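You operate a simulated robot arm through the tools that you are given. There is no shell and no other tool. Be economical: measure what you need, move in short steps, check, and stop when the job is done.

Carry out the task below with a simulated two-armed robot. There is one attempt and no reset: what you move stays moved.

Task
Stop ports P2 and P5, put their leads back in their holders, then switch off the blue tester.

It is judged by the outcome, as a careful person would: the job done as asked, and still so three seconds after it is handed in. It fails if anything else is knocked over, pushed out of place, dropped, spilled or broken.

Robot
Two 7-joint arms with fingered hands on one trunk, on a base that drives. Base frame: it is fixed to the floor where the robot stands at the start and does not move with it; the origin is under the middle of the robot, x ahead of it, y to its left, z up. Readings come in cm, rad, newtons and seconds.
The left shoulder is at the start at [2.1, 20.8, 132.3], the right one opposite. Places, roughly: black switch on the blue tester [100, -40, 80]; button of port p five [110, -30, 100]; button of port p two [130, -10, 100]; display of port p five [110, -30, 90]; display of port p four [110, -20, 90]; display of port p one [120, 0, 90]; display of port p three [120, -20, 90]; display of port p two [120, -10, 90]; port p five [100, -30, 80]; port p two [110, 0, 80]. Payload 5 kg a hand.
The TCP of each hand is the grasp point between the finger pads, 4.8 cm short of the fingertips. In the tool frame z runs along the fingers and y along their closing line. Largest opening 16 cm; the body of the gripper starts 5.6 cm behind the TCP. The gripper is a hand of 4 fingers: y runs from the thumb to the fingers, the wrist lies at [-2.6, -14.2, -25.2] in the tool frame, and closing takes about 1.5 s.
Orientation is told as [roll, pitch, yaw] about the base's x, y, z axes, in that order, counted from this pose: with the fingers straight down and the wrist toward the robot, the tool's x, y and z point along [0, 1, 0], [1, 0, 0] and [0, 0, -1] of the base frame.

Tools
- The arms move only by the tool apply_moves. It takes "left_deltas", "right_deltas" or both (then of equal length, played together; a hand with none holds still); each is a list of rows, each a list of 7 numbers: the shift along the tool's x, y, z in cm, then the turn, a rotation vector about the tool's x, y, z in rad, then the opening in per cent of the stroke, from 0 (shut) to 100 (fully open). In form: [[tx, ty, tz, rx, ry, rz, hand], ...]. A call has 1 to 10 rows; each row is the pose to reach, as a shift and turn from the pose commanded when the call began, along the tool's axes at that moment. Rows are played at 5 a second. More than 5 cm and 0.15 rad between two rows, or a gripper value outside its range, and nothing of the call is played. A pose out of reach is approached as far as the arm can. The call stops where the force on the tool passes 40 N (or 10 N more than at its start, if that is more) or the arm is blocked; 0.2 s more then pass. Each finger travels about 10.8 cm/s and halts on what it meets, pressing with about 33 N; the grip force reading is that of the motor and also rises with nothing between the fingers. The clock runs only during rows and for 0.2 s after the last one: add rows that repeat a pose to give the fingers time. It gives the time, the measured TCP pose, the force on the tool (base axes), the opening and the grip force at its end, in the units of the frame above (readings bear some noise), with the torque about the TCP (base axes, N m) and any sound that the robot's microphone picked up, and new pictures: "show" is both (left out), scene, wrist or none (wrist: the cameras of the hands that moved).
- Cameras (640 x 400 px; columns grow to the right, rows downward): "scene" is now at [9.54, -0.87, 151.5]; the picture's right is [-0.13, -0.99, 0.00], its down [-0.46, 0.06, -0.88] and it looks along [0.88, -0.12, -0.47] (base axes); focal length 281 px, centre (320, 200). "left" rides on the left gripper at [-8.7, -13.3, -18.9] in its tool frame; the picture's right is [-0.83, -0.26, 0.49], its down [0.51, -0.71, 0.49] and it looks along [0.22, 0.66, 0.72] (tool axes); focal length 238 px, centre (320, 200). "right" rides on the right gripper at [8.7, -13.3, -18.9] in its tool frame; the picture's right is [-0.83, 0.26, -0.49], its down [-0.51, -0.71, 0.49] and it looks along [-0.22, 0.66, 0.72] (tool axes); focal length 238 px, centre (320, 200). There is no depth. A picture from a camera that has moved, and an enlarged one, comes with that camera's place and axes in the base frame and with its lens. The place of the scene camera against the robot may be out by one fixed shift of up to 1.2 cm in any direction.
- lift_body(by): slides the trunk up (or, below 0, down) by that many cm; the arms and the scene camera ride with it, the base frame stays. It gives what a move gives, with no picture.
- steer(legs): drives the robot by 1 to 6 legs, each [ahead, left, turn to the left] in cm, cm and rad, along the robot's own axes; the way and the turn of a leg run together, so that a leg with both is an arc; at most 150 cm and 3.142 rad a leg. The arms and the cameras ride along, it lands a little off, and it stops where it bumps. It gives what a move gives, and a new picture of the scene camera.
- set_grasp(shape, hand): the hand has 4 fingers and takes this shape, open, in about a second: jaw (thumb against the fingers, like two jaws); tri (thumb and two fingers); tip (a fingertip pinch); poke (one finger out to press); point (the index stretched); flat (the hand flat); cup (the hand cupped); fist (a fist). The gripper value then closes the fingers along that shape, each until it touches; the sizes above hold for jaw. It gives what a move gives, with no picture.
- aim_head(pan, tilt): turns the head with the scene camera to pan (to the left, within 1.501 rad either way) and tilt (down, from -0.506 to 1.204), counted from straight ahead of the robot. It gives what a move gives, and a new picture of the scene camera.
- close_up(camera, box): a new picture of the part [left, top, right, bottom] of that camera's present view, enlarged. It takes no simulated time.
- sign_off(): hands the job in; it is judged then, once.

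Work in short steps. Places have to be worked out from the pictures, the camera data and where the tool is seen: move nearer, look again, correct. Check each grasp and each placing, and mend what went wrong. You have 120 turns and 260 pictures in all, those below and enlarged ones among them. Open the grippers and draw the arms clear of the work before you hand the job in, unless the task says otherwise; then end with one line.

The tools are called after "Emit:" as name(argument=value, ...) on one line, values as JSON. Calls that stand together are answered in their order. apply_moves: Moves the arms, as the interface text tells. Its arguments: {"type":"object","properties":{"left_deltas":{"type":"array","items":{"type":"array","items":{"type":"number"}}},"right_deltas":{"type":"array","items":{"type":"array","items":{"type":"number"}}},"show":{"type":"string","enum":["both","scene","wrist","none"]}},"required":[]} The other tools are called the same way: lift_body (by) slides the trunk up or down; set_grasp (shape, hand) gives the hand a shape; steer (legs) drives the base; aim_head (pan, tilt) turns the head that bears the scene camera; close_up (camera, box) takes an enlarged picture of a part of a camera's view; sign_off () hands the job in.

At the start:

```text
clock: 0.0
left_tcp_pos: [69.05, 31.86, 121.51]
left_tcp_rot: [0.001, 0.001, 0.0]
left_wrist_force: [-0.3, 0.5, 0.5]
left_torque: [0.0, 0.01, 0.02]
left_gripper_width: 15.97
left_finger_force: 0.1
left_shape: jaw
right_tcp_pos: [58.59, -25.85, 122.4]
right_tcp_rot: [0.0, 0.0, -0.001]
right_wrist_force: [-0.6, 0.7, 0.4]
right_torque: [0.01, 0.03, 0.01]
right_gripper_width: 15.96
right_finger_force: 0.1
right_shape: jaw
trunk travel left (down, up): [-32.5, 36.5]
robot x, y, heading: [-0.09, -0.16, 0.002]
head pan, tilt: [-0.131, 0.487]
```

scene: 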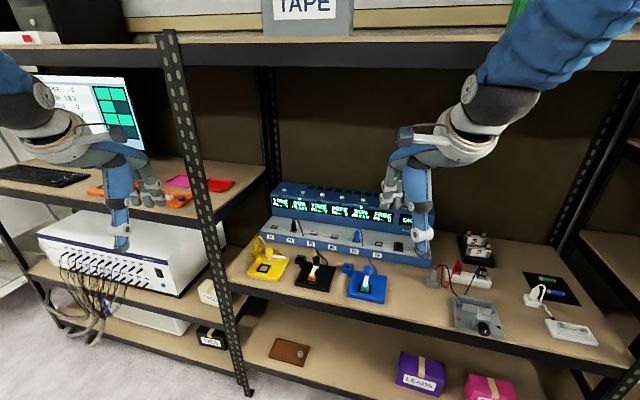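
right: 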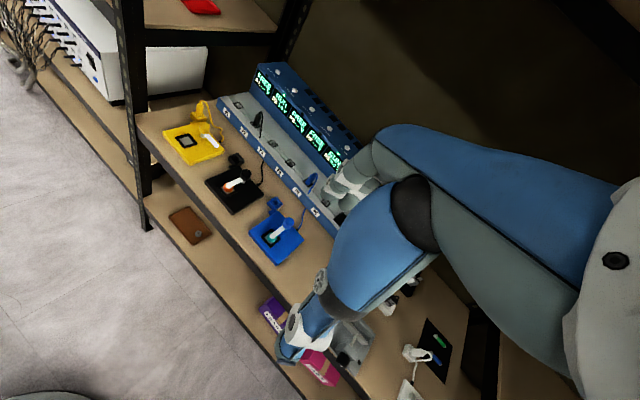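
left: 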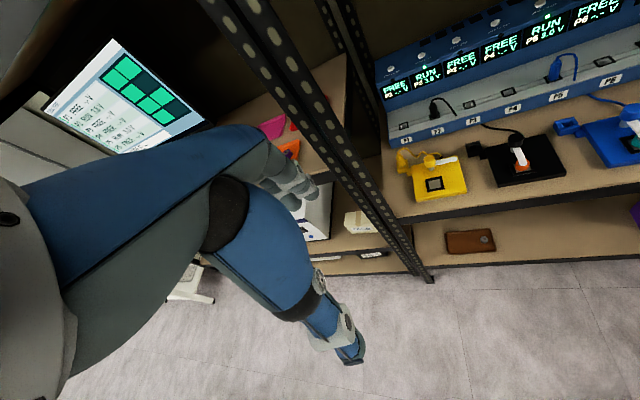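

I see a station with displays (P2 and P5 seem to RUN) and three testers in front of it. First I enlarge the station and the testers.

Emit:
close_up(camera="scene", box=[230, 170, 450, 310])

Emit:
close_up(camera="left", box=[370, 0, 640, 210])

Emit:
close_up(camera="right", box=[140, 50, 360, 270])

```text
2.86 times, centred on (340, 240) of scene
camera zoom: at [9.54, -0.87, 151.5], right [-0.13, -0.99, 0.0], down [-0.46, 0.06, -0.88], along [0.88, -0.12, -0.47], focal length 802 px, centre (263, 86)
```

zoom: 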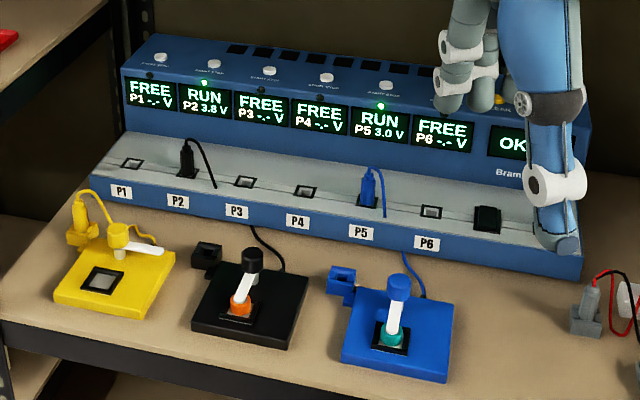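

```text
1.90 times, centred on (505, 105) of left
camera zoom: at [55.82, 23.29, 140.4], right [-0.26, -0.83, -0.49], down [-0.71, 0.51, -0.49], along [0.66, 0.22, -0.72], focal length 454 px, centre (-32, 381)
```

zoom: 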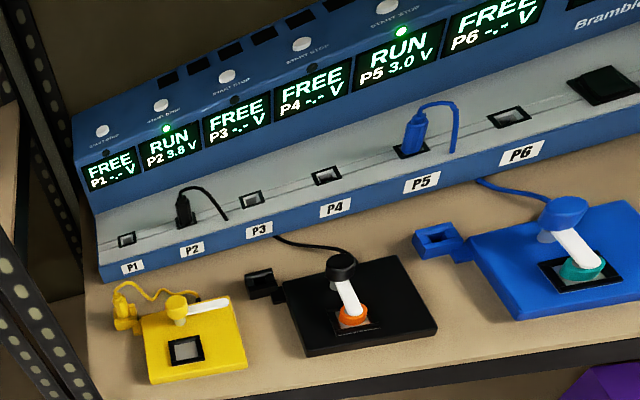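

```text
1.82 times, centred on (250, 160) of right
camera zoom: at [45.48, -17.26, 141.26], right [0.26, -0.83, 0.49], down [-0.71, -0.51, -0.49], along [0.66, -0.22, -0.72], focal length 433 px, centre (447, 273)
```

zoom: 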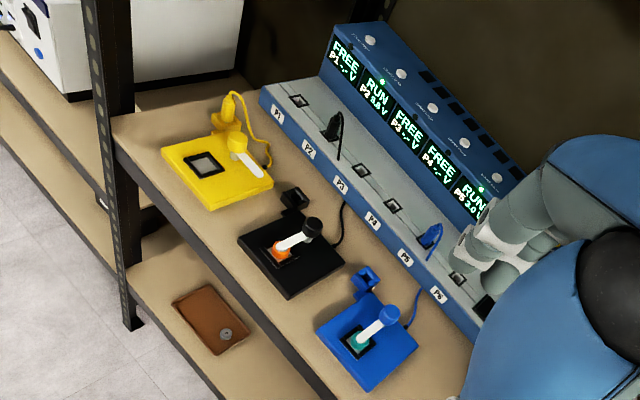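

Triangulating from the pictures, the shelf row is turned about -0.41 rad. Along its depth direction the shelf edge is ~73 cm away, the plugs ~106 cm and the buttons ~120 cm. I lower the trunk so the wrists pass under the upper shelf, then turn square and drive part of the way in.

Emit:
lift_body(by=-15)

Emit:
steer(legs=[[0, 0, -0.41], [15, 0, 0]])

```text
clock: 1.8
left_tcp_pos: [68.96, 32.01, 106.45]
left_tcp_rot: [0.001, 0.001, 0.0]
left_wrist_force: [0.4, 0.0, -0.9]
left_torque: [0.0, -0.02, 0.01]
left_gripper_width: 15.98
left_finger_force: 0.1
left_shape: jaw
right_tcp_pos: [58.75, -25.92, 107.49]
right_tcp_rot: [0.0, 0.0, -0.002]
right_wrist_force: [-1.1, -0.4, 0.0]
right_torque: [-0.01, -0.01, 0.0]
right_gripper_width: 15.95
right_finger_force: 0.1
right_shape: jaw
trunk travel left (down, up): [-17.5, 51.5]
robot x, y, heading: [-0.25, -0.13, -0.0]
head pan, tilt: [-0.131, 0.487]
```

```text
clock: 4.3
left_tcp_pos: [90.02, -4.13, 106.37]
left_tcp_rot: [0.0, 0.003, -0.409]
left_wrist_force: [1.0, -0.7, -1.7]
left_torque: [0.02, 0.13, -0.03]
left_gripper_width: 15.96
left_finger_force: 0.0
left_shape: jaw
right_tcp_pos: [57.62, -53.25, 107.2]
right_tcp_rot: [-0.001, 0.002, -0.408]
right_wrist_force: [0.8, -0.4, -1.7]
right_torque: [0.07, 0.11, 0.05]
right_gripper_width: 15.94
right_finger_force: 0.1
right_shape: jaw
trunk travel left (down, up): [-17.5, 51.5]
robot x, y, heading: [13.23, -6.08, -0.41]
head pan, tilt: [-0.131, 0.487]
camera scene: at [22.27, -10.87, 136.48], right [-0.51, -0.86, 0.0], down [-0.4, 0.24, -0.88], along [0.76, -0.45, -0.47], focal length 281 px, centre (320, 200)
```

scene: 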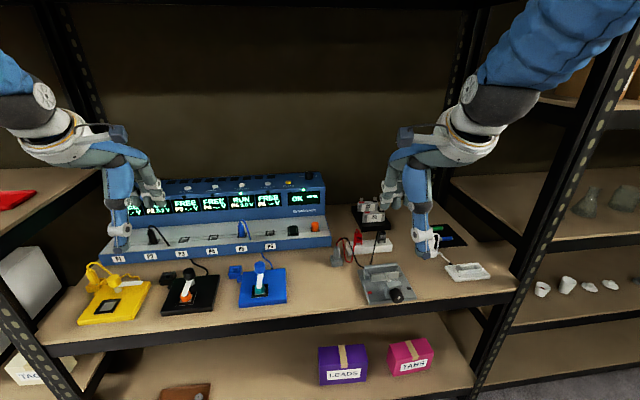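

The robot is now square to the shelf, and both arms are inside the bay limits. I drive the rest of the way in and tilt the head down to see the station better.

Emit:
steer(legs=[[20, 5, 0]])

Emit:
aim_head(pan=0.2, tilt=0.6)

```text
clock: 6.0
left_tcp_pos: [107.98, -6.66, 105.85]
left_tcp_rot: [0.002, 0.016, -0.406]
left_wrist_force: [-0.2, -0.7, -0.1]
left_torque: [-0.02, 0.02, 0.04]
left_gripper_width: 15.97
left_finger_force: 0.0
left_shape: jaw
right_tcp_pos: [76.95, -55.84, 107.59]
right_tcp_rot: [0.003, -0.003, -0.401]
right_wrist_force: [-0.4, 0.5, -1.1]
right_torque: [0.01, -0.06, 0.0]
right_gripper_width: 15.98
right_finger_force: 0.0
right_shape: jaw
trunk travel left (down, up): [-17.5, 51.5]
robot x, y, heading: [33.66, -9.33, -0.398]
head pan, tilt: [-0.131, 0.487]
stopped in leg 1: the robot was blocked; the commanded pose is now the measured one
camera scene: at [41.09, -13.9, 136.57], right [-0.51, -0.86, 0.0], down [-0.4, 0.24, -0.89], along [0.76, -0.45, -0.46], focal length 281 px, centre (320, 200)
```

scene: 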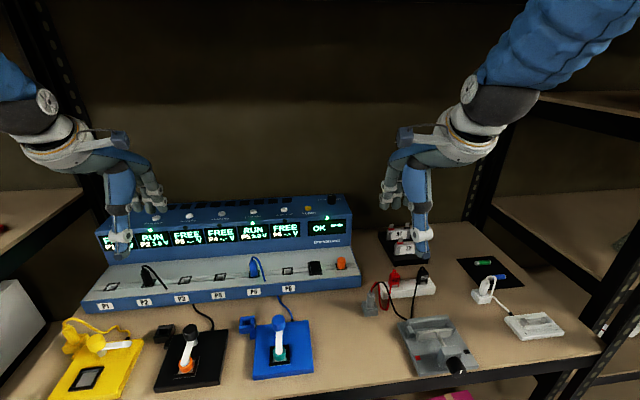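

```text
clock: 6.8
left_tcp_pos: [107.92, -6.69, 105.9]
left_tcp_rot: [0.004, 0.016, -0.408]
left_wrist_force: [0.1, -1.0, 0.0]
left_torque: [0.01, 0.03, 0.01]
left_gripper_width: 15.99
left_finger_force: 0.1
left_shape: jaw
right_tcp_pos: [76.72, -55.83, 107.48]
right_tcp_rot: [0.002, -0.004, -0.401]
right_wrist_force: [-0.4, 0.1, -0.3]
right_torque: [0.0, -0.03, 0.0]
right_gripper_width: 15.94
right_finger_force: 0.0
right_shape: jaw
trunk travel left (down, up): [-17.5, 51.5]
robot x, y, heading: [33.27, -9.27, -0.404]
head pan, tilt: [0.201, 0.6]
camera scene: at [41.84, -10.99, 135.52], right [-0.2, -0.98, 0.0], down [-0.55, 0.11, -0.83], along [0.81, -0.17, -0.56], focal length 281 px, centre (320, 200)
```

scene: 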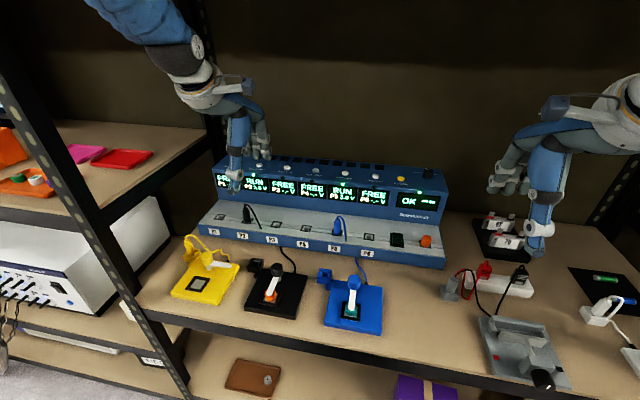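

The drive stopped on a bump about where I wanted to be, so I back off 2 cm to lose the contact. Then I look at the testers and plugs.

Emit:
steer(legs=[[-2, 0, -0.005]])

Emit:
close_up(camera="scene", box=[160, 150, 460, 340])

Emit:
close_up(camera="left", box=[0, 0, 640, 400])

```text
clock: 7.6
left_tcp_pos: [106.85, -6.5, 105.45]
left_tcp_rot: [0.002, 0.02, -0.415]
left_wrist_force: [-0.7, 0.5, 0.8]
left_torque: [-0.04, -0.02, 0.02]
left_gripper_width: 15.98
left_finger_force: 0.1
left_shape: jaw
right_tcp_pos: [75.42, -55.47, 107.38]
right_tcp_rot: [-0.001, 0.001, -0.407]
right_wrist_force: [-0.1, 0.0, 0.7]
right_torque: [-0.04, -0.03, -0.01]
right_gripper_width: 15.97
right_finger_force: 0.1
right_shape: jaw
trunk travel left (down, up): [-17.5, 51.5]
robot x, y, heading: [31.65, -8.39, -0.402]
head pan, tilt: [0.201, 0.6]
camera scene: at [40.74, -10.41, 135.48], right [-0.21, -0.98, 0.0], down [-0.55, 0.12, -0.82], along [0.81, -0.17, -0.57], focal length 281 px, centre (320, 200)
```

scene: 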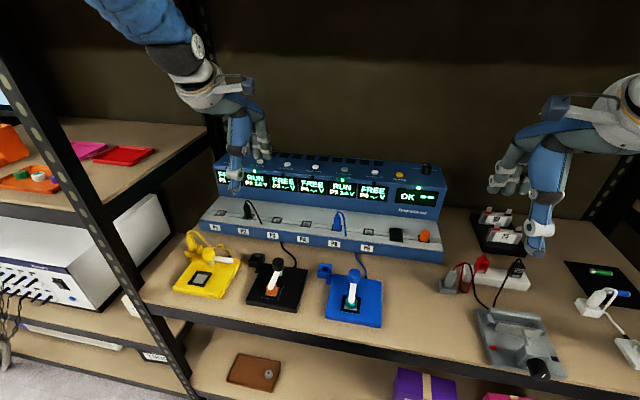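

```text
2.11 times, centred on (310, 245) of scene
camera zoom: at [40.74, -10.41, 135.48], right [-0.21, -0.98, 0.0], down [-0.55, 0.12, -0.82], along [0.81, -0.17, -0.57], focal length 591 px, centre (341, 105)
```

zoom: 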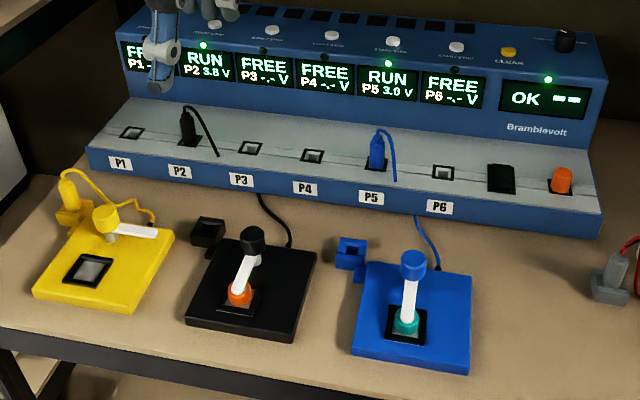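

```text
1.00 times, centred on (320, 200) of left (not enlarged: the box is as wide or as high as the picture)
camera zoom: at [91.59, -9.28, 124.67], right [-0.58, -0.66, -0.48], down [-0.45, 0.75, -0.48], along [0.68, -0.06, -0.74], focal length 238 px, centre (320, 200)
```

zoom: 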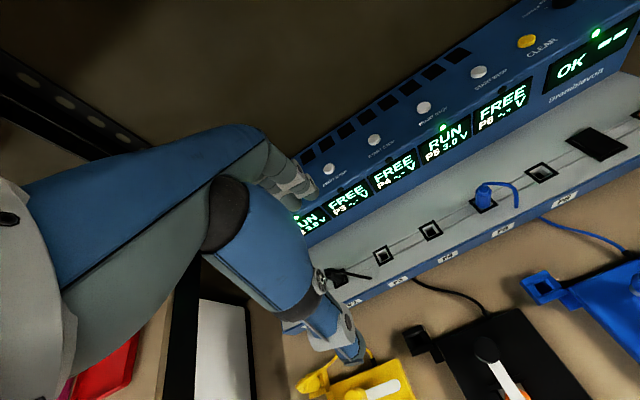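

I see the P2 and P5 buttons at about [127, -9, 94] and [115, -34, 94]. The row to the right of P6 holds the black rocker and an orange item. I put the left hand in the poke shape and see where its finger ends up.

Emit:
set_grasp(hand="left", shape="poke")

Emit:
close_up(camera="scene", box=[140, 60, 340, 230])

Emit:
close_up(camera="left", box=[160, 100, 480, 400])

```text
clock: 8.5
left_tcp_pos: [106.87, -6.51, 105.43]
left_tcp_rot: [0.003, 0.02, -0.414]
left_wrist_force: [0.9, 0.6, -0.2]
left_torque: [-0.01, -0.01, 0.0]
left_gripper_width: 0.0
left_finger_force: 0.0
left_shape: poke
right_tcp_pos: [75.23, -55.49, 107.35]
right_tcp_rot: [0.0, 0.0, -0.405]
right_wrist_force: [0.0, -0.3, -1.2]
right_torque: [-0.01, -0.02, 0.0]
right_gripper_width: 16.0
right_finger_force: 0.1
right_shape: jaw
trunk travel left (down, up): [-17.5, 51.5]
robot x, y, heading: [31.0, -8.49, -0.409]
head pan, tilt: [0.201, 0.6]
```

```text
2.35 times, centred on (240, 145) of scene
camera zoom: at [40.73, -10.42, 135.48], right [-0.21, -0.98, 0.0], down [-0.55, 0.12, -0.82], along [0.81, -0.17, -0.57], focal length 661 px, centre (508, 329)
```

zoom: 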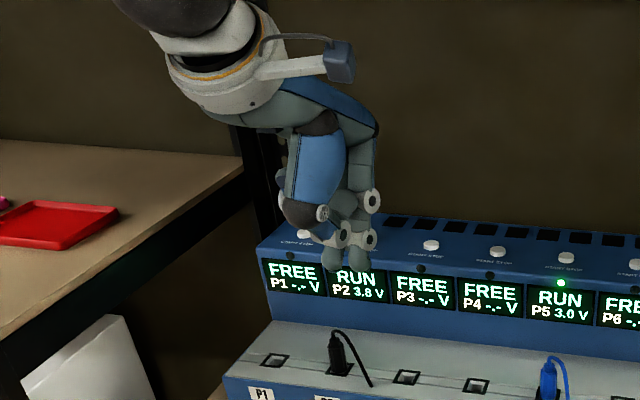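

```text
1.33 times, centred on (320, 250) of left
camera zoom: at [91.58, -9.29, 124.68], right [-0.58, -0.66, -0.48], down [-0.45, 0.75, -0.48], along [0.68, -0.06, -0.74], focal length 318 px, centre (320, 133)
```

zoom: 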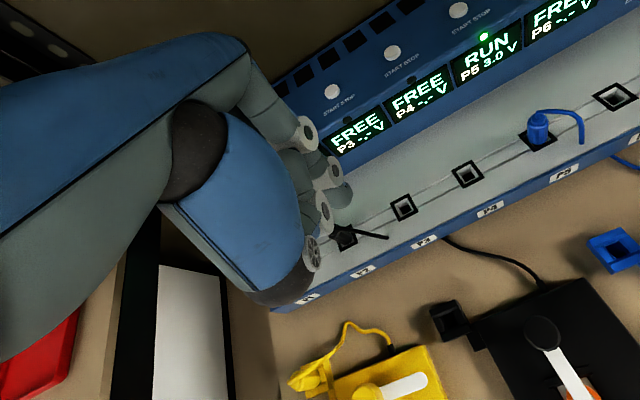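

The left fingertip sits at about [107, -9, 100], some 5.6 cm below the TCP and about 2 cm to its right. I move it to stand above the P2 button and look again.

Emit:
apply_moves(left_deltas=[[2, 3.5, 0, 0, 0, 0, 0], [4, 7, 0, 0, 0, 0, 0], [6, 10.5, 0, 0, 0, 0, 0], [7.5, 14, 0, 0, 0, 0, 0], [7.5, 16.5, 0, 0, 0, 0, 0], [7.5, 16.5, 0, 0, 0, 0, 0]])

Emit:
close_up(camera="scene", box=[160, 80, 320, 200])

Emit:
close_up(camera="left", box=[220, 150, 420, 290])

```text
clock: 9.9
left_tcp_pos: [125.72, -5.15, 102.83]
left_tcp_rot: [-0.012, 0.038, -0.398]
left_wrist_force: [-1.0, -2.2, 0.5]
left_torque: [0.23, 0.04, -0.02]
left_gripper_width: 0.01
left_finger_force: 0.1
left_shape: poke
right_tcp_pos: [76.76, -55.53, 107.33]
right_tcp_rot: [-0.007, 0.001, -0.401]
right_wrist_force: [2.5, -2.3, 3.2]
right_torque: [0.1, 0.28, 0.04]
right_gripper_width: 15.98
right_finger_force: 0.1
right_shape: jaw
trunk travel left (down, up): [-17.5, 51.5]
robot x, y, heading: [32.4, -9.15, -0.4]
head pan, tilt: [0.201, 0.6]
camera scene: at [41.88, -10.39, 135.28], right [-0.2, -0.98, 0.01], down [-0.56, 0.11, -0.82], along [0.81, -0.17, -0.57], focal length 281 px, centre (320, 200)
camera left: at [110.9, -8.14, 122.48], right [-0.58, -0.67, -0.47], down [-0.48, 0.74, -0.47], along [0.66, -0.05, -0.75], focal length 238 px, centre (320, 200)
```

scene: 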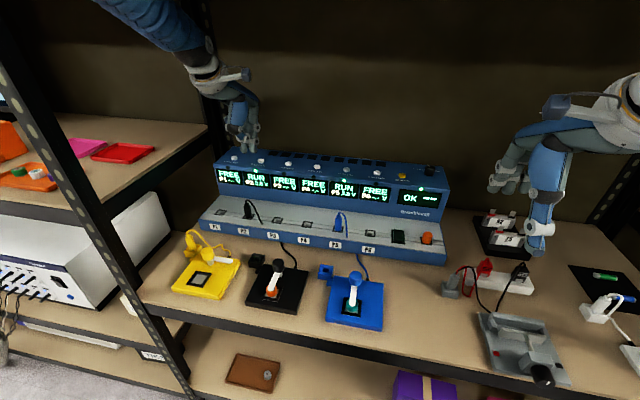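
left: 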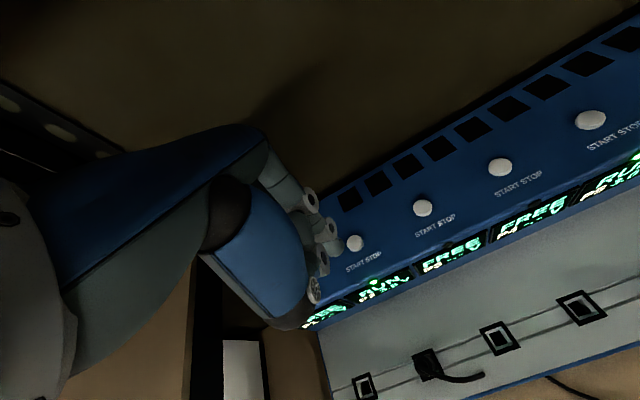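

```text
3.33 times, centred on (240, 140) of scene
camera zoom: at [41.88, -10.39, 135.28], right [-0.2, -0.98, 0.01], down [-0.56, 0.11, -0.82], along [0.81, -0.17, -0.57], focal length 936 px, centre (587, 400)
```

zoom: 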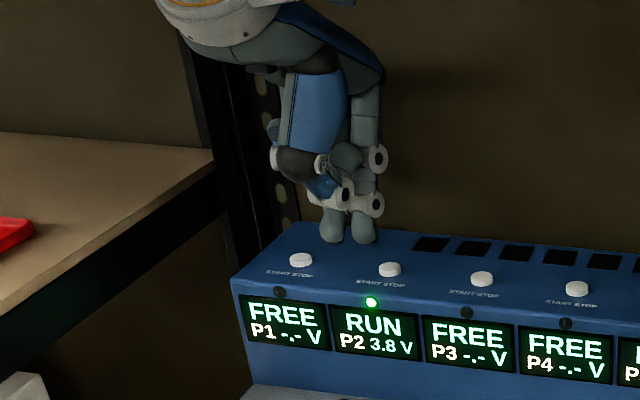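

```text
2.86 times, centred on (320, 220) of left
camera zoom: at [110.9, -8.14, 122.48], right [-0.58, -0.67, -0.47], down [-0.48, 0.74, -0.47], along [0.66, -0.05, -0.75], focal length 681 px, centre (320, 143)
```

zoom: 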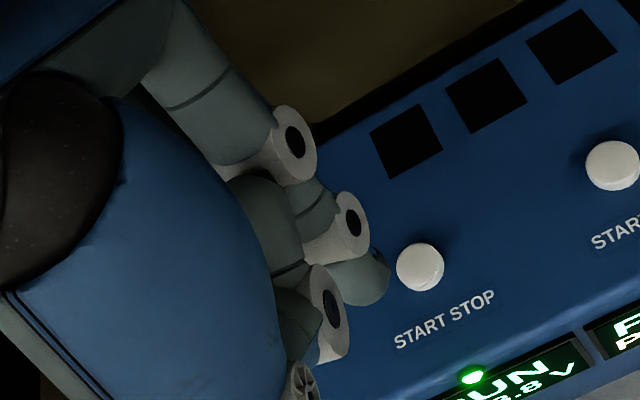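

Triangulated, the index tip is at [125.2, -6.35, 97.7] and the P2 button top at [126.5, -8.6, 93.9]. I centre the tip over the button and go down part way to check.

Emit:
apply_moves(left_deltas=[[-0.8, 1.0, 0, 0, 0, 0, 0], [-1.6, 2.0, 0, 0, 0, 0, 0], [-1.6, 2.0, 1.5, 0, 0, 0, 0], [-1.6, 2.0, 2.5, 0, 0, 0, 0], [-1.6, 2.0, 2.5, 0, 0, 0, 0]], show="none")

Emit:
close_up(camera="scene", box=[180, 110, 300, 200])

Emit:
close_up(camera="left", box=[260, 170, 400, 270])

```text
clock: 11.1
left_tcp_pos: [126.11, -8.74, 102.77]
left_tcp_rot: [0.0, 0.018, -0.413]
left_wrist_force: [-0.9, -0.1, 1.3]
left_torque: [-0.01, -0.04, 0.02]
left_gripper_width: 0.0
left_finger_force: 0.0
left_shape: poke
right_tcp_pos: [75.31, -55.51, 107.24]
right_tcp_rot: [0.0, 0.002, -0.406]
right_wrist_force: [-0.7, 0.2, -0.5]
right_torque: [-0.03, 0.0, -0.01]
right_gripper_width: 15.97
right_finger_force: 0.1
right_shape: jaw
trunk travel left (down, up): [-17.5, 51.5]
robot x, y, heading: [31.61, -8.59, -0.409]
head pan, tilt: [0.201, 0.6]
```

```text
4.44 times, centred on (240, 155) of scene
camera zoom: at [40.7, -10.42, 135.51], right [-0.21, -0.98, 0.0], down [-0.55, 0.12, -0.83], along [0.81, -0.17, -0.56], focal length 1248 px, centre (676, 400)
```

zoom: 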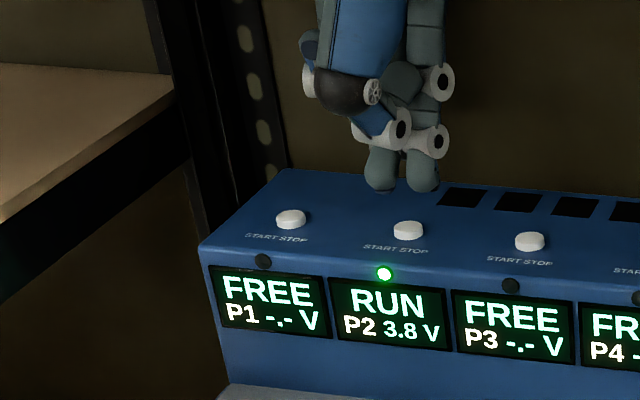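

```text
4.00 times, centred on (330, 220) of left
camera zoom: at [110.81, -11.39, 121.94], right [-0.58, -0.66, -0.48], down [-0.45, 0.75, -0.48], along [0.68, -0.06, -0.73], focal length 953 px, centre (280, 120)
```

zoom: 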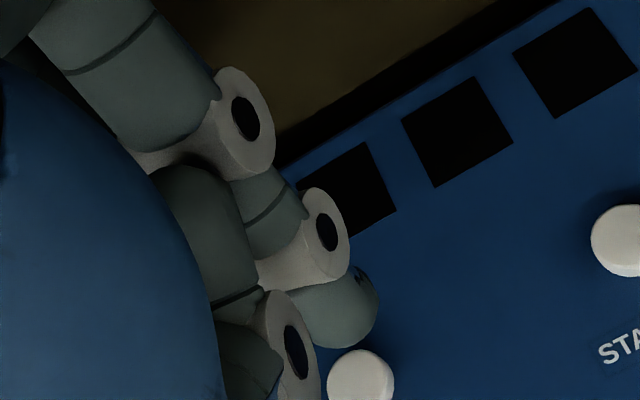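

After the sway died down the tip reads [125.4, -9.5, 98.0], so it needs about 1.2 cm more to the left before going down. I correct that, lower it close to the button and let it settle.

Emit:
apply_moves(left_deltas=[[1.2, 0.4, 0, 0, 0, 0, 0], [1.2, 0.4, 1.2, 0, 0, 0, 0], [1.2, 0.4, 2.4, 0, 0, 0, 0], [1.2, 0.4, 2.4, 0, 0, 0, 0], [1.2, 0.4, 2.4, 0, 0, 0, 0], [1.2, 0.4, 2.4, 0, 0, 0, 0]], show="none")

Emit:
close_up(camera="scene", box=[180, 110, 300, 200])

Emit:
close_up(camera="left", box=[260, 170, 400, 270])

```text
clock: 12.5
left_tcp_pos: [127.07, -7.69, 100.27]
left_tcp_rot: [0.002, 0.019, -0.412]
left_wrist_force: [-0.7, 1.1, 0.3]
left_torque: [0.02, -0.06, 0.0]
left_gripper_width: 0.01
left_finger_force: 0.0
left_shape: poke
right_tcp_pos: [75.26, -55.61, 107.35]
right_tcp_rot: [0.002, 0.001, -0.407]
right_wrist_force: [0.6, 0.1, -0.1]
right_torque: [0.03, 0.01, -0.03]
right_gripper_width: 16.0
right_finger_force: 0.0
right_shape: jaw
trunk travel left (down, up): [-17.5, 51.5]
robot x, y, heading: [31.9, -8.44, -0.411]
head pan, tilt: [0.201, 0.6]
```

```text
4.44 times, centred on (240, 155) of scene
camera zoom: at [40.72, -10.43, 135.48], right [-0.21, -0.98, 0.0], down [-0.55, 0.12, -0.82], along [0.81, -0.17, -0.57], focal length 1248 px, centre (676, 400)
```

zoom: 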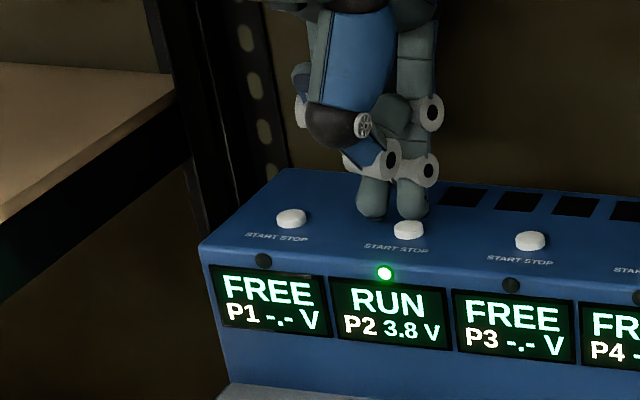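

```text
4.00 times, centred on (330, 220) of left
camera zoom: at [111.73, -10.43, 119.43], right [-0.58, -0.66, -0.48], down [-0.45, 0.75, -0.48], along [0.68, -0.06, -0.74], focal length 953 px, centre (280, 120)
```

zoom: 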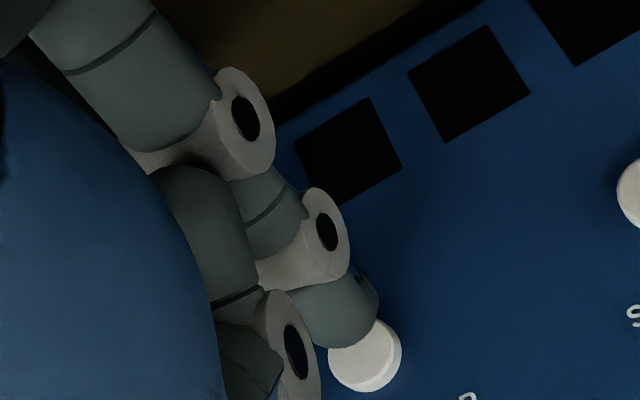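

The tip now hovers just above the P2 button. I press down in small steps and look at the display.

Emit:
apply_moves(left_deltas=[[0, 0, 0.6, 0, 0, 0, 0], [0, 0, 1.2, 0, 0, 0, 0], [0, 0, 1.6, 0, 0, 0, 0], [0, 0, 1.6, 0, 0, 0, 0]], show="none")

Emit:
close_up(camera="scene", box=[180, 110, 300, 200])

Emit:
close_up(camera="left", box=[260, 170, 400, 270])

```text
clock: 13.4
left_tcp_pos: [127.6, -7.82, 99.63]
left_tcp_rot: [0.0, 0.001, -0.413]
left_wrist_force: [-2.5, -1.7, 18.3]
left_torque: [0.04, 0.23, 0.02]
left_gripper_width: 0.0
left_finger_force: 0.0
left_shape: poke
right_tcp_pos: [75.31, -55.55, 107.27]
right_tcp_rot: [0.002, 0.001, -0.407]
right_wrist_force: [0.7, 0.3, -1.0]
right_torque: [0.0, 0.14, -0.01]
right_gripper_width: 15.98
right_finger_force: 0.0
right_shape: jaw
trunk travel left (down, up): [-17.5, 51.5]
robot x, y, heading: [31.85, -8.83, -0.409]
head pan, tilt: [0.201, 0.6]
heard: click
stopped in row 4 (left hand): the force on the tool passed its limit at 41 N (the readings are from after the stop); the commanded pose is now the measured one
```

```text
4.44 times, centred on (240, 155) of scene
camera zoom: at [40.76, -10.45, 135.46], right [-0.21, -0.98, 0.0], down [-0.55, 0.12, -0.82], along [0.81, -0.17, -0.57], focal length 1248 px, centre (676, 400)
```

zoom: 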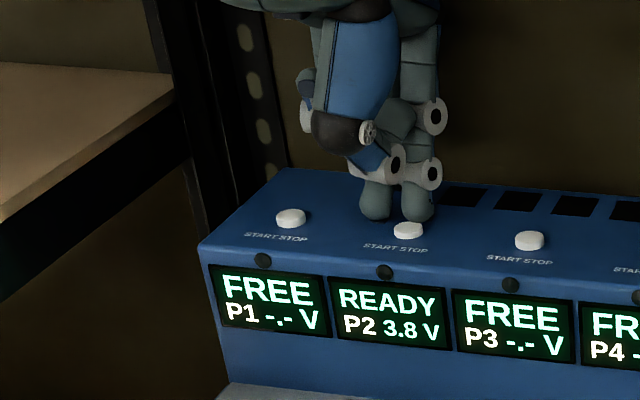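

```text
4.00 times, centred on (330, 220) of left
camera zoom: at [111.9, -10.56, 118.62], right [-0.57, -0.66, -0.49], down [-0.45, 0.75, -0.49], along [0.69, -0.06, -0.72], focal length 953 px, centre (280, 120)
```

zoom: 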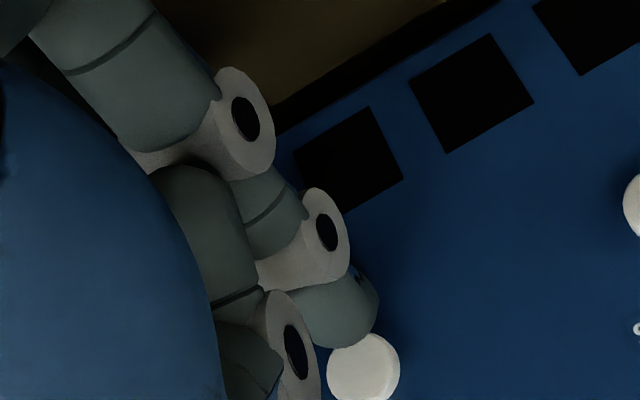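

P2 went from RUN to READY. I lift off and move 28 cm along the row to stand above the P5 button.

Emit:
apply_moves(left_deltas=[[0, 0, -3, 0, 0, 0, 0], [-4.7, 0, -3, 0, 0, 0, 0], [-9.4, 0, -3, 0, 0, 0, 0], [-14, 0, -3, 0, 0, 0, 0], [-18.7, 0, -3, 0, 0, 0, 0], [-23.4, 0, -3, 0, 0, 0, 0], [-28, 0, -3, 0, 0, 0, 0], [-28, 0, -3, 0, 0, 0, 0], [-28, 0, -3, 0, 0, 0, 0]], show="none")

Emit:
close_up(camera="scene", box=[280, 110, 400, 200])

Emit:
close_up(camera="left", box=[260, 170, 400, 270])

```text
clock: 15.4
left_tcp_pos: [116.15, -33.79, 102.04]
left_tcp_rot: [0.002, 0.006, -0.415]
left_wrist_force: [0.0, -1.3, 0.2]
left_torque: [0.08, -0.06, 0.04]
left_gripper_width: 0.01
left_finger_force: 0.0
left_shape: poke
right_tcp_pos: [75.26, -55.56, 107.29]
right_tcp_rot: [0.001, 0.002, -0.409]
right_wrist_force: [0.1, -0.2, -0.5]
right_torque: [0.06, -0.04, 0.0]
right_gripper_width: 15.97
right_finger_force: 0.1
right_shape: jaw
trunk travel left (down, up): [-17.5, 51.5]
robot x, y, heading: [31.78, -8.17, -0.408]
head pan, tilt: [0.201, 0.6]
```

```text
4.44 times, centred on (340, 155) of scene
camera zoom: at [40.69, -10.52, 135.48], right [-0.21, -0.98, 0.0], down [-0.55, 0.12, -0.82], along [0.81, -0.17, -0.57], focal length 1248 px, centre (231, 400)
```

zoom: 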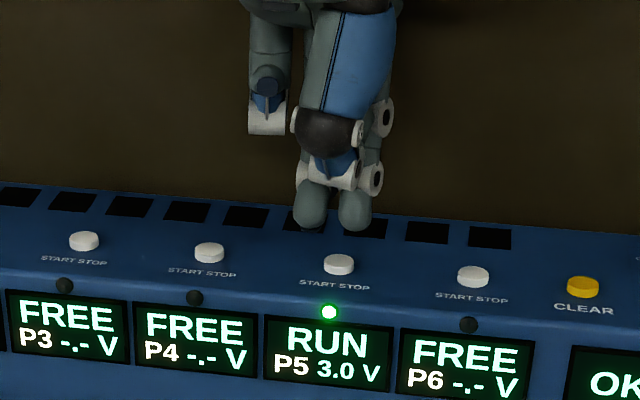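

```text
4.00 times, centred on (330, 220) of left
camera zoom: at [100.61, -36.39, 120.99], right [-0.57, -0.66, -0.49], down [-0.45, 0.75, -0.48], along [0.68, -0.06, -0.73], focal length 953 px, centre (280, 120)
```

zoom: 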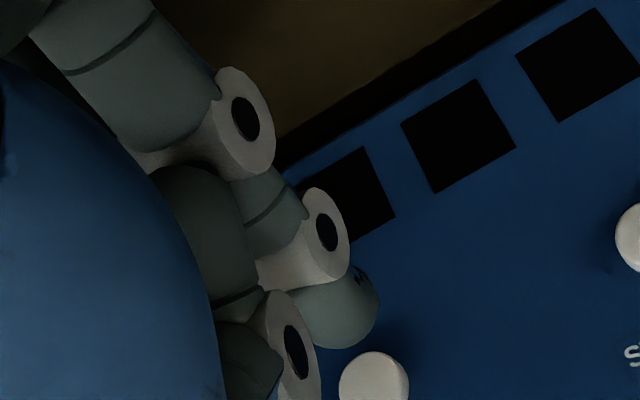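

The P5 button lies just under the tip, so with a 0.4 cm nudge to the left I press down the same way.

Emit:
apply_moves(left_deltas=[[0.4, 0, 0.8, 0, 0, 0, 0], [0.4, 0, 1.6, 0, 0, 0, 0], [0.4, 0, 2.2, 0, 0, 0, 0], [0.4, 0, 2.7, 0, 0, 0, 0], [0.4, 0, 3.1, 0, 0, 0, 0], [0.4, 0, 3.3, 0, 0, 0, 0]], show="none")

Emit:
close_up(camera="scene", box=[220, 110, 400, 240])

```text
clock: 16.8
left_tcp_pos: [116.44, -33.22, 99.64]
left_tcp_rot: [0.002, -0.007, -0.412]
left_wrist_force: [3.8, -1.1, 33.9]
left_torque: [0.43, -0.29, -0.15]
left_gripper_width: 0.0
left_finger_force: 0.1
left_shape: poke
right_tcp_pos: [75.13, -55.4, 107.42]
right_tcp_rot: [0.003, 0.0, -0.408]
right_wrist_force: [-0.7, 0.4, 0.2]
right_torque: [-0.02, 0.01, 0.02]
right_gripper_width: 15.97
right_finger_force: 0.1
right_shape: jaw
trunk travel left (down, up): [-17.5, 51.5]
robot x, y, heading: [31.62, -8.15, -0.405]
head pan, tilt: [0.201, 0.6]
heard: click
```

```text
3.08 times, centred on (310, 175) of scene
camera zoom: at [40.49, -10.38, 135.53], right [-0.21, -0.98, 0.0], down [-0.55, 0.12, -0.83], along [0.81, -0.17, -0.56], focal length 864 px, centre (351, 277)
```

zoom: 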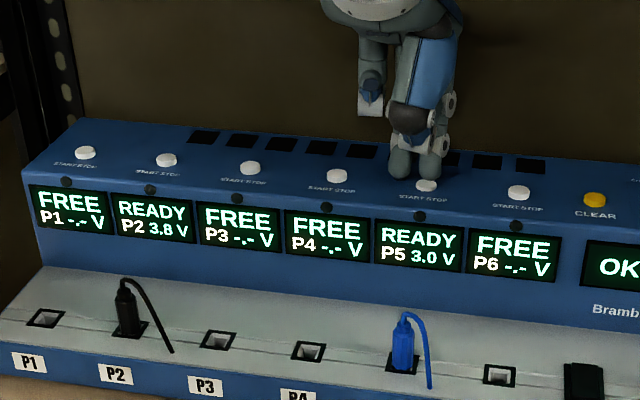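

Both ports now read READY. I lift off, pull back over the P5 plug at a safe height and set the fingertip pinch to see its geometry.

Emit:
apply_moves(left_deltas=[[0, 0, -4, 0, 0, 0, 0], [0, -2, -8, 0, 0, 0, 0], [0, -6.5, -8, 0, 0, 0, 0], [0, -11, -8, 0, 0, 0, 0], [0, -14, -8, 0, 0, 0, 0]], show="none")

Emit:
set_grasp(hand="left", shape="tip")

Emit:
apply_moves(left_deltas=[[0, 0, 0, 0, 0, 0, 40], [0, 0, 0, 0, 0, 0, 40], [0, 0, 0, 0, 0, 0, 40], [0, 0, 0, 0, 0, 0, 40]])

```text
clock: 17.9
left_tcp_pos: [103.95, -27.34, 99.25]
left_tcp_rot: [0.004, 0.124, -0.413]
left_wrist_force: [-0.7, -1.2, -0.1]
left_torque: [0.13, -0.13, 0.04]
left_gripper_width: 0.0
left_finger_force: 0.0
left_shape: poke
right_tcp_pos: [75.03, -55.32, 108.04]
right_tcp_rot: [0.001, -0.005, -0.407]
right_wrist_force: [-4.0, -0.1, 2.2]
right_torque: [0.07, -0.4, -0.02]
right_gripper_width: 15.98
right_finger_force: 0.1
right_shape: jaw
trunk travel left (down, up): [-17.5, 51.5]
robot x, y, heading: [31.92, -8.65, -0.403]
head pan, tilt: [0.201, 0.6]
stopped in row 5 (left hand): the force on the tool passed its limit at 73 N (the readings are from after the stop); the commanded pose is now the measured one
```

```text
clock: 18.8
left_tcp_pos: [104.33, -27.81, 99.15]
left_tcp_rot: [0.005, 0.124, -0.413]
left_wrist_force: [-20.5, 5.1, 9.6]
left_torque: [-0.06, 0.44, -0.38]
left_gripper_width: 15.2
left_finger_force: 0.0
left_shape: tip
right_tcp_pos: [75.32, -55.68, 107.47]
right_tcp_rot: [0.002, -0.001, -0.407]
right_wrist_force: [1.4, -0.2, 0.5]
right_torque: [-0.03, -0.01, 0.01]
right_gripper_width: 16.02
right_finger_force: 0.0
right_shape: jaw
trunk travel left (down, up): [-17.5, 51.5]
robot x, y, heading: [31.92, -8.81, -0.406]
head pan, tilt: [0.201, 0.6]
```

```text
clock: 19.8
left_tcp_pos: [104.46, -27.67, 98.94]
left_tcp_rot: [0.003, 0.125, -0.412]
left_wrist_force: [0.8, -1.1, -0.1]
left_torque: [0.0, 0.02, 0.02]
left_gripper_width: 6.53
left_finger_force: 0.0
left_shape: tip
right_tcp_pos: [75.41, -55.48, 107.47]
right_tcp_rot: [-0.001, 0.002, -0.404]
right_wrist_force: [0.4, -0.1, 0.2]
right_torque: [-0.01, 0.01, 0.0]
right_gripper_width: 15.98
right_finger_force: 0.0
right_shape: jaw
trunk travel left (down, up): [-17.5, 51.5]
robot x, y, heading: [31.53, -8.96, -0.404]
head pan, tilt: [0.201, 0.6]
camera scene: at [40.86, -10.52, 135.48], right [-0.2, -0.98, 0.0], down [-0.55, 0.12, -0.82], along [0.81, -0.17, -0.57], focal length 281 px, centre (320, 200)
camera left: at [91.08, -31.34, 119.35], right [-0.62, -0.64, -0.45], down [-0.5, 0.77, -0.4], along [0.6, -0.02, -0.8], focal length 238 px, centre (320, 200)
```

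scene: 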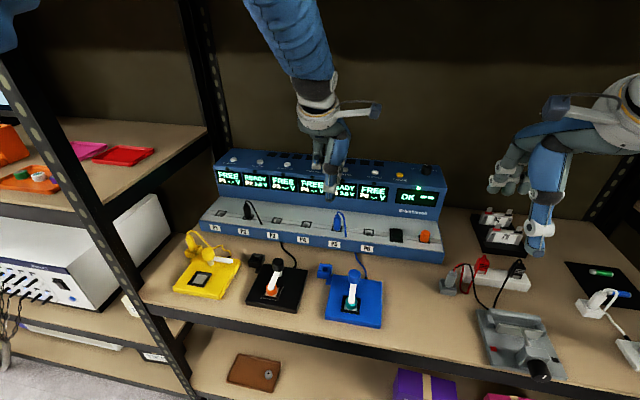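
left: 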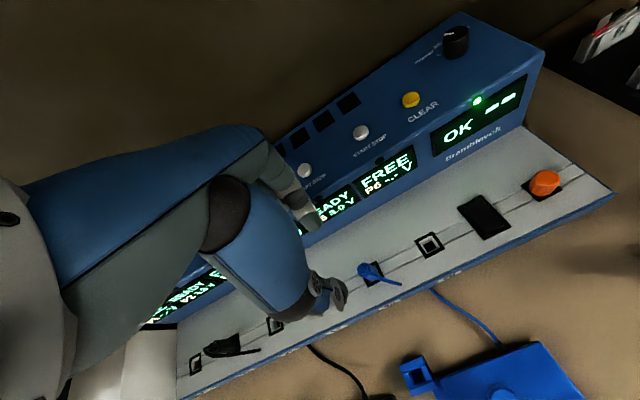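

The retreat stopped on a 73 N force and the hand did not rise. I suspect the left elbow met the upper shelf, so I look up at the arm before doing anything else.

Emit:
aim_head(pan=0.4, tilt=-0.15)

```text
clock: 20.9
left_tcp_pos: [104.42, -27.65, 98.93]
left_tcp_rot: [0.004, 0.122, -0.412]
left_wrist_force: [0.6, 0.0, -0.1]
left_torque: [-0.02, 0.01, -0.01]
left_gripper_width: 6.51
left_finger_force: 0.0
left_shape: tip
right_tcp_pos: [75.41, -55.7, 107.41]
right_tcp_rot: [0.002, 0.003, -0.405]
right_wrist_force: [0.0, 0.2, 0.3]
right_torque: [0.01, 0.03, 0.02]
right_gripper_width: 15.98
right_finger_force: 0.0
right_shape: jaw
trunk travel left (down, up): [-17.5, 51.5]
robot x, y, heading: [32.06, -8.6, -0.409]
head pan, tilt: [0.4, -0.15]
camera scene: at [40.74, -8.78, 142.31], right [-0.01, -1.0, 0.0], down [0.15, 0.0, -0.99], along [0.99, -0.01, 0.15], focal length 281 px, centre (320, 200)
```

scene: 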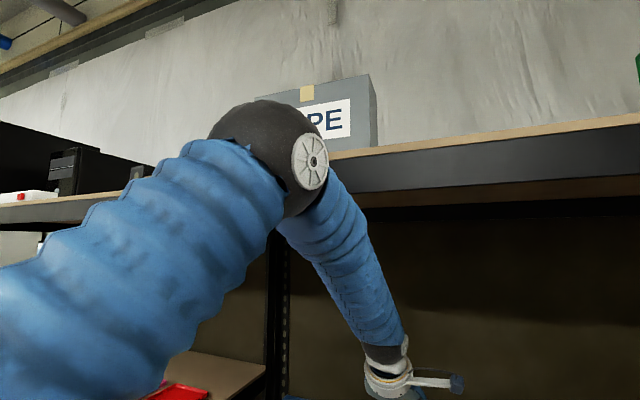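

The left elbow is up against the edge of the upper shelf. The TAPE box looks undisturbed. I back the base straight out about 16 cm, and look at the box again on the way.

Emit:
steer(legs=[[-16, 2, 0]])

Emit:
aim_head(pan=0.1, tilt=0.55)

```text
clock: 22.3
left_tcp_pos: [90.61, -19.77, 99.11]
left_tcp_rot: [0.004, 0.123, -0.413]
left_wrist_force: [-0.9, 0.8, 0.0]
left_torque: [-0.04, -0.07, 0.02]
left_gripper_width: 6.5
left_finger_force: 0.0
left_shape: tip
right_tcp_pos: [61.52, -47.43, 107.43]
right_tcp_rot: [-0.001, -0.002, -0.406]
right_wrist_force: [-0.5, 0.3, 0.5]
right_torque: [-0.09, -0.07, 0.01]
right_gripper_width: 15.96
right_finger_force: 0.1
right_shape: jaw
trunk travel left (down, up): [-17.5, 51.5]
robot x, y, heading: [17.98, -0.47, -0.408]
head pan, tilt: [0.4, -0.15]
camera scene: at [26.83, -0.6, 142.33], right [-0.01, -1.0, 0.0], down [0.15, 0.0, -0.99], along [0.99, -0.01, 0.15], focal length 281 px, centre (320, 200)
```

scene: 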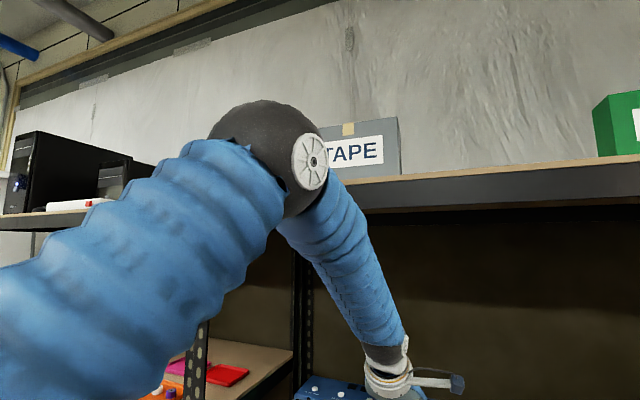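

```text
clock: 23.3
left_tcp_pos: [90.68, -19.74, 99.04]
left_tcp_rot: [0.004, 0.125, -0.413]
left_wrist_force: [-0.9, -0.3, -0.7]
left_torque: [0.0, 0.03, -0.01]
left_gripper_width: 6.48
left_finger_force: 0.0
left_shape: tip
right_tcp_pos: [61.61, -47.52, 107.39]
right_tcp_rot: [0.002, 0.0, -0.407]
right_wrist_force: [0.2, 0.4, -0.6]
right_torque: [-0.03, 0.0, 0.03]
right_gripper_width: 16.0
right_finger_force: 0.1
right_shape: jaw
trunk travel left (down, up): [-17.5, 51.5]
robot x, y, heading: [18.13, -0.52, -0.408]
head pan, tilt: [0.099, 0.55]
camera scene: at [27.04, -3.36, 135.93], right [-0.3, -0.95, 0.0], down [-0.5, 0.16, -0.85], along [0.81, -0.26, -0.52], focal length 281 px, centre (320, 200)
```

scene: 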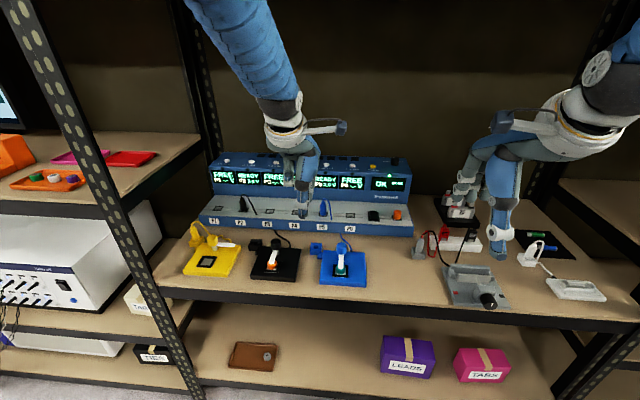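

The elbow is free now and the TAPE box still stands in place. I raise the hand and take out its 0.125 rad tilt, then lower the trunk so the elbow stays well under and in front of the upper shelf.

Emit:
apply_moves(left_deltas=[[0, 0, -4, -0.06, 0, 0, 40], [0, 0, -8, -0.125, 0, 0, 40], [0, 0, -8, -0.125, 0, 0, 40]], show="none")

Emit:
lift_body(by=-10)

Emit:
apply_moves(left_deltas=[[0, 3, -1, 0, 0, 0, 40], [0, 6, -2, 0, 0, 0, 40], [0, 6, -2, 0, 0, 0, 40], [0, 6, -2, 0, 0, 0, 40]])

Emit:
close_up(camera="scene", box=[200, 100, 420, 300])

```text
clock: 24.1
left_tcp_pos: [91.55, -20.15, 107.22]
left_tcp_rot: [0.004, -0.001, -0.416]
left_wrist_force: [1.3, 0.8, 0.6]
left_torque: [0.01, -0.01, 0.02]
left_gripper_width: 6.48
left_finger_force: 0.1
left_shape: tip
right_tcp_pos: [61.75, -47.52, 107.32]
right_tcp_rot: [0.003, 0.0, -0.408]
right_wrist_force: [0.1, 0.2, -0.9]
right_torque: [0.02, 0.04, -0.02]
right_gripper_width: 15.96
right_finger_force: 0.1
right_shape: jaw
trunk travel left (down, up): [-17.5, 51.5]
robot x, y, heading: [18.27, -0.59, -0.411]
head pan, tilt: [0.099, 0.55]
```

```text
clock: 25.5
left_tcp_pos: [91.49, -20.25, 97.33]
left_tcp_rot: [0.004, -0.002, -0.415]
left_wrist_force: [0.0, 1.2, 0.9]
left_torque: [0.01, 0.0, -0.01]
left_gripper_width: 6.53
left_finger_force: 0.1
left_shape: tip
right_tcp_pos: [61.52, -47.55, 97.39]
right_tcp_rot: [0.003, 0.0, -0.405]
right_wrist_force: [-0.8, 0.6, -0.6]
right_torque: [0.01, 0.03, 0.04]
right_gripper_width: 16.01
right_finger_force: 0.1
right_shape: jaw
trunk travel left (down, up): [-7.5, 61.5]
robot x, y, heading: [18.22, -0.57, -0.409]
head pan, tilt: [0.099, 0.55]
```

```text
clock: 26.5
left_tcp_pos: [97.22, -22.71, 99.11]
left_tcp_rot: [0.003, 0.0, -0.413]
left_wrist_force: [0.0, 0.6, -0.5]
left_torque: [-0.05, -0.01, -0.03]
left_gripper_width: 6.51
left_finger_force: 0.0
left_shape: tip
right_tcp_pos: [61.62, -47.54, 97.39]
right_tcp_rot: [0.002, 0.0, -0.409]
right_wrist_force: [-0.3, -0.1, 0.2]
right_torque: [-0.03, 0.01, 0.02]
right_gripper_width: 16.02
right_finger_force: 0.1
right_shape: jaw
trunk travel left (down, up): [-7.5, 61.5]
robot x, y, heading: [18.36, -0.42, -0.41]
head pan, tilt: [0.099, 0.55]
camera scene: at [27.03, -3.35, 125.93], right [-0.3, -0.95, 0.0], down [-0.5, 0.16, -0.85], along [0.81, -0.26, -0.52], focal length 281 px, centre (320, 200)
camera left: at [81.53, -25.37, 118.04], right [-0.57, -0.66, -0.49], down [-0.44, 0.75, -0.49], along [0.69, -0.06, -0.72], focal length 238 px, centre (320, 200)
```

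scene: 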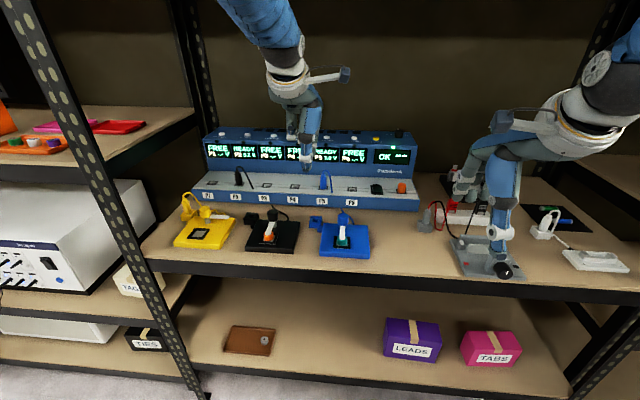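
left: 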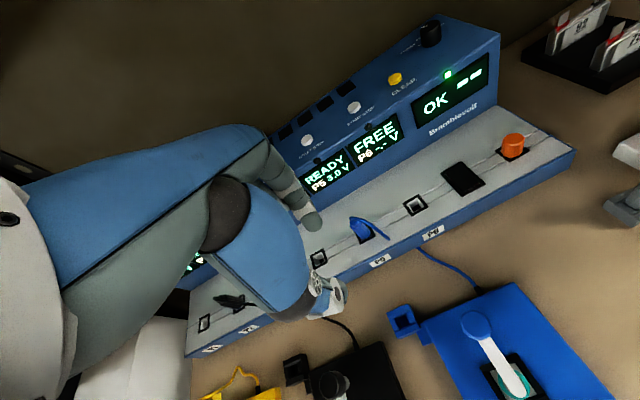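

```text
2.00 times, centred on (310, 200) of scene
camera zoom: at [27.03, -3.35, 125.93], right [-0.3, -0.95, 0.0], down [-0.5, 0.16, -0.85], along [0.81, -0.26, -0.52], focal length 562 px, centre (340, 200)
```

zoom: 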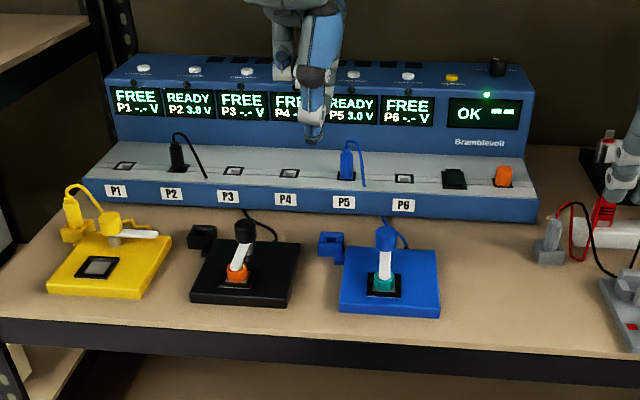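

The arm is square again and clear of the upper shelf. I take close views of the P5 plug and the blue holder to measure them.

Emit:
close_up(camera="left", box=[270, 170, 470, 350])

Emit:
close_up(camera="scene", box=[290, 140, 380, 260])

Emit:
close_up(camera="scene", box=[170, 150, 300, 260])

```text
2.22 times, centred on (370, 260) of left
camera zoom: at [81.53, -25.37, 118.04], right [-0.57, -0.66, -0.49], down [-0.44, 0.75, -0.49], along [0.69, -0.06, -0.72], focal length 530 px, centre (209, 67)
```

zoom: 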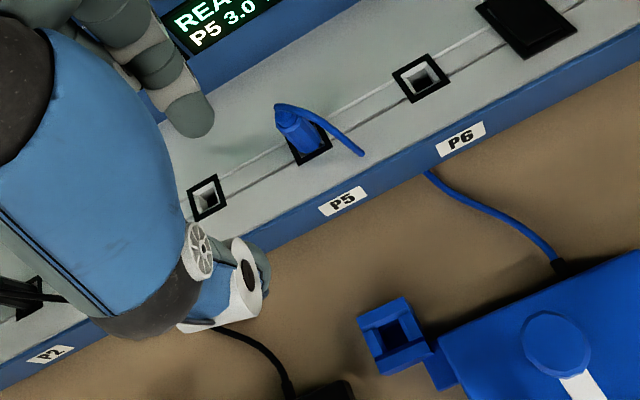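

```text
3.33 times, centred on (335, 200) of scene
camera zoom: at [27.03, -3.35, 125.93], right [-0.3, -0.95, 0.0], down [-0.5, 0.16, -0.85], along [0.81, -0.26, -0.52], focal length 936 px, centre (270, 200)
```

zoom: 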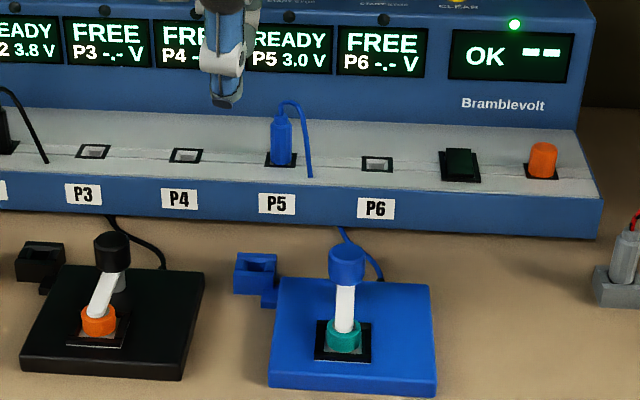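

```text
3.64 times, centred on (235, 205) of scene
camera zoom: at [27.03, -3.35, 125.93], right [-0.3, -0.95, 0.0], down [-0.5, 0.16, -0.85], along [0.81, -0.26, -0.52], focal length 1021 px, centre (629, 182)
```

zoom: 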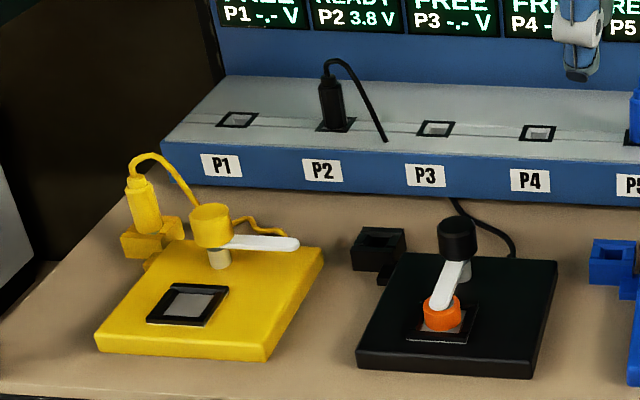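

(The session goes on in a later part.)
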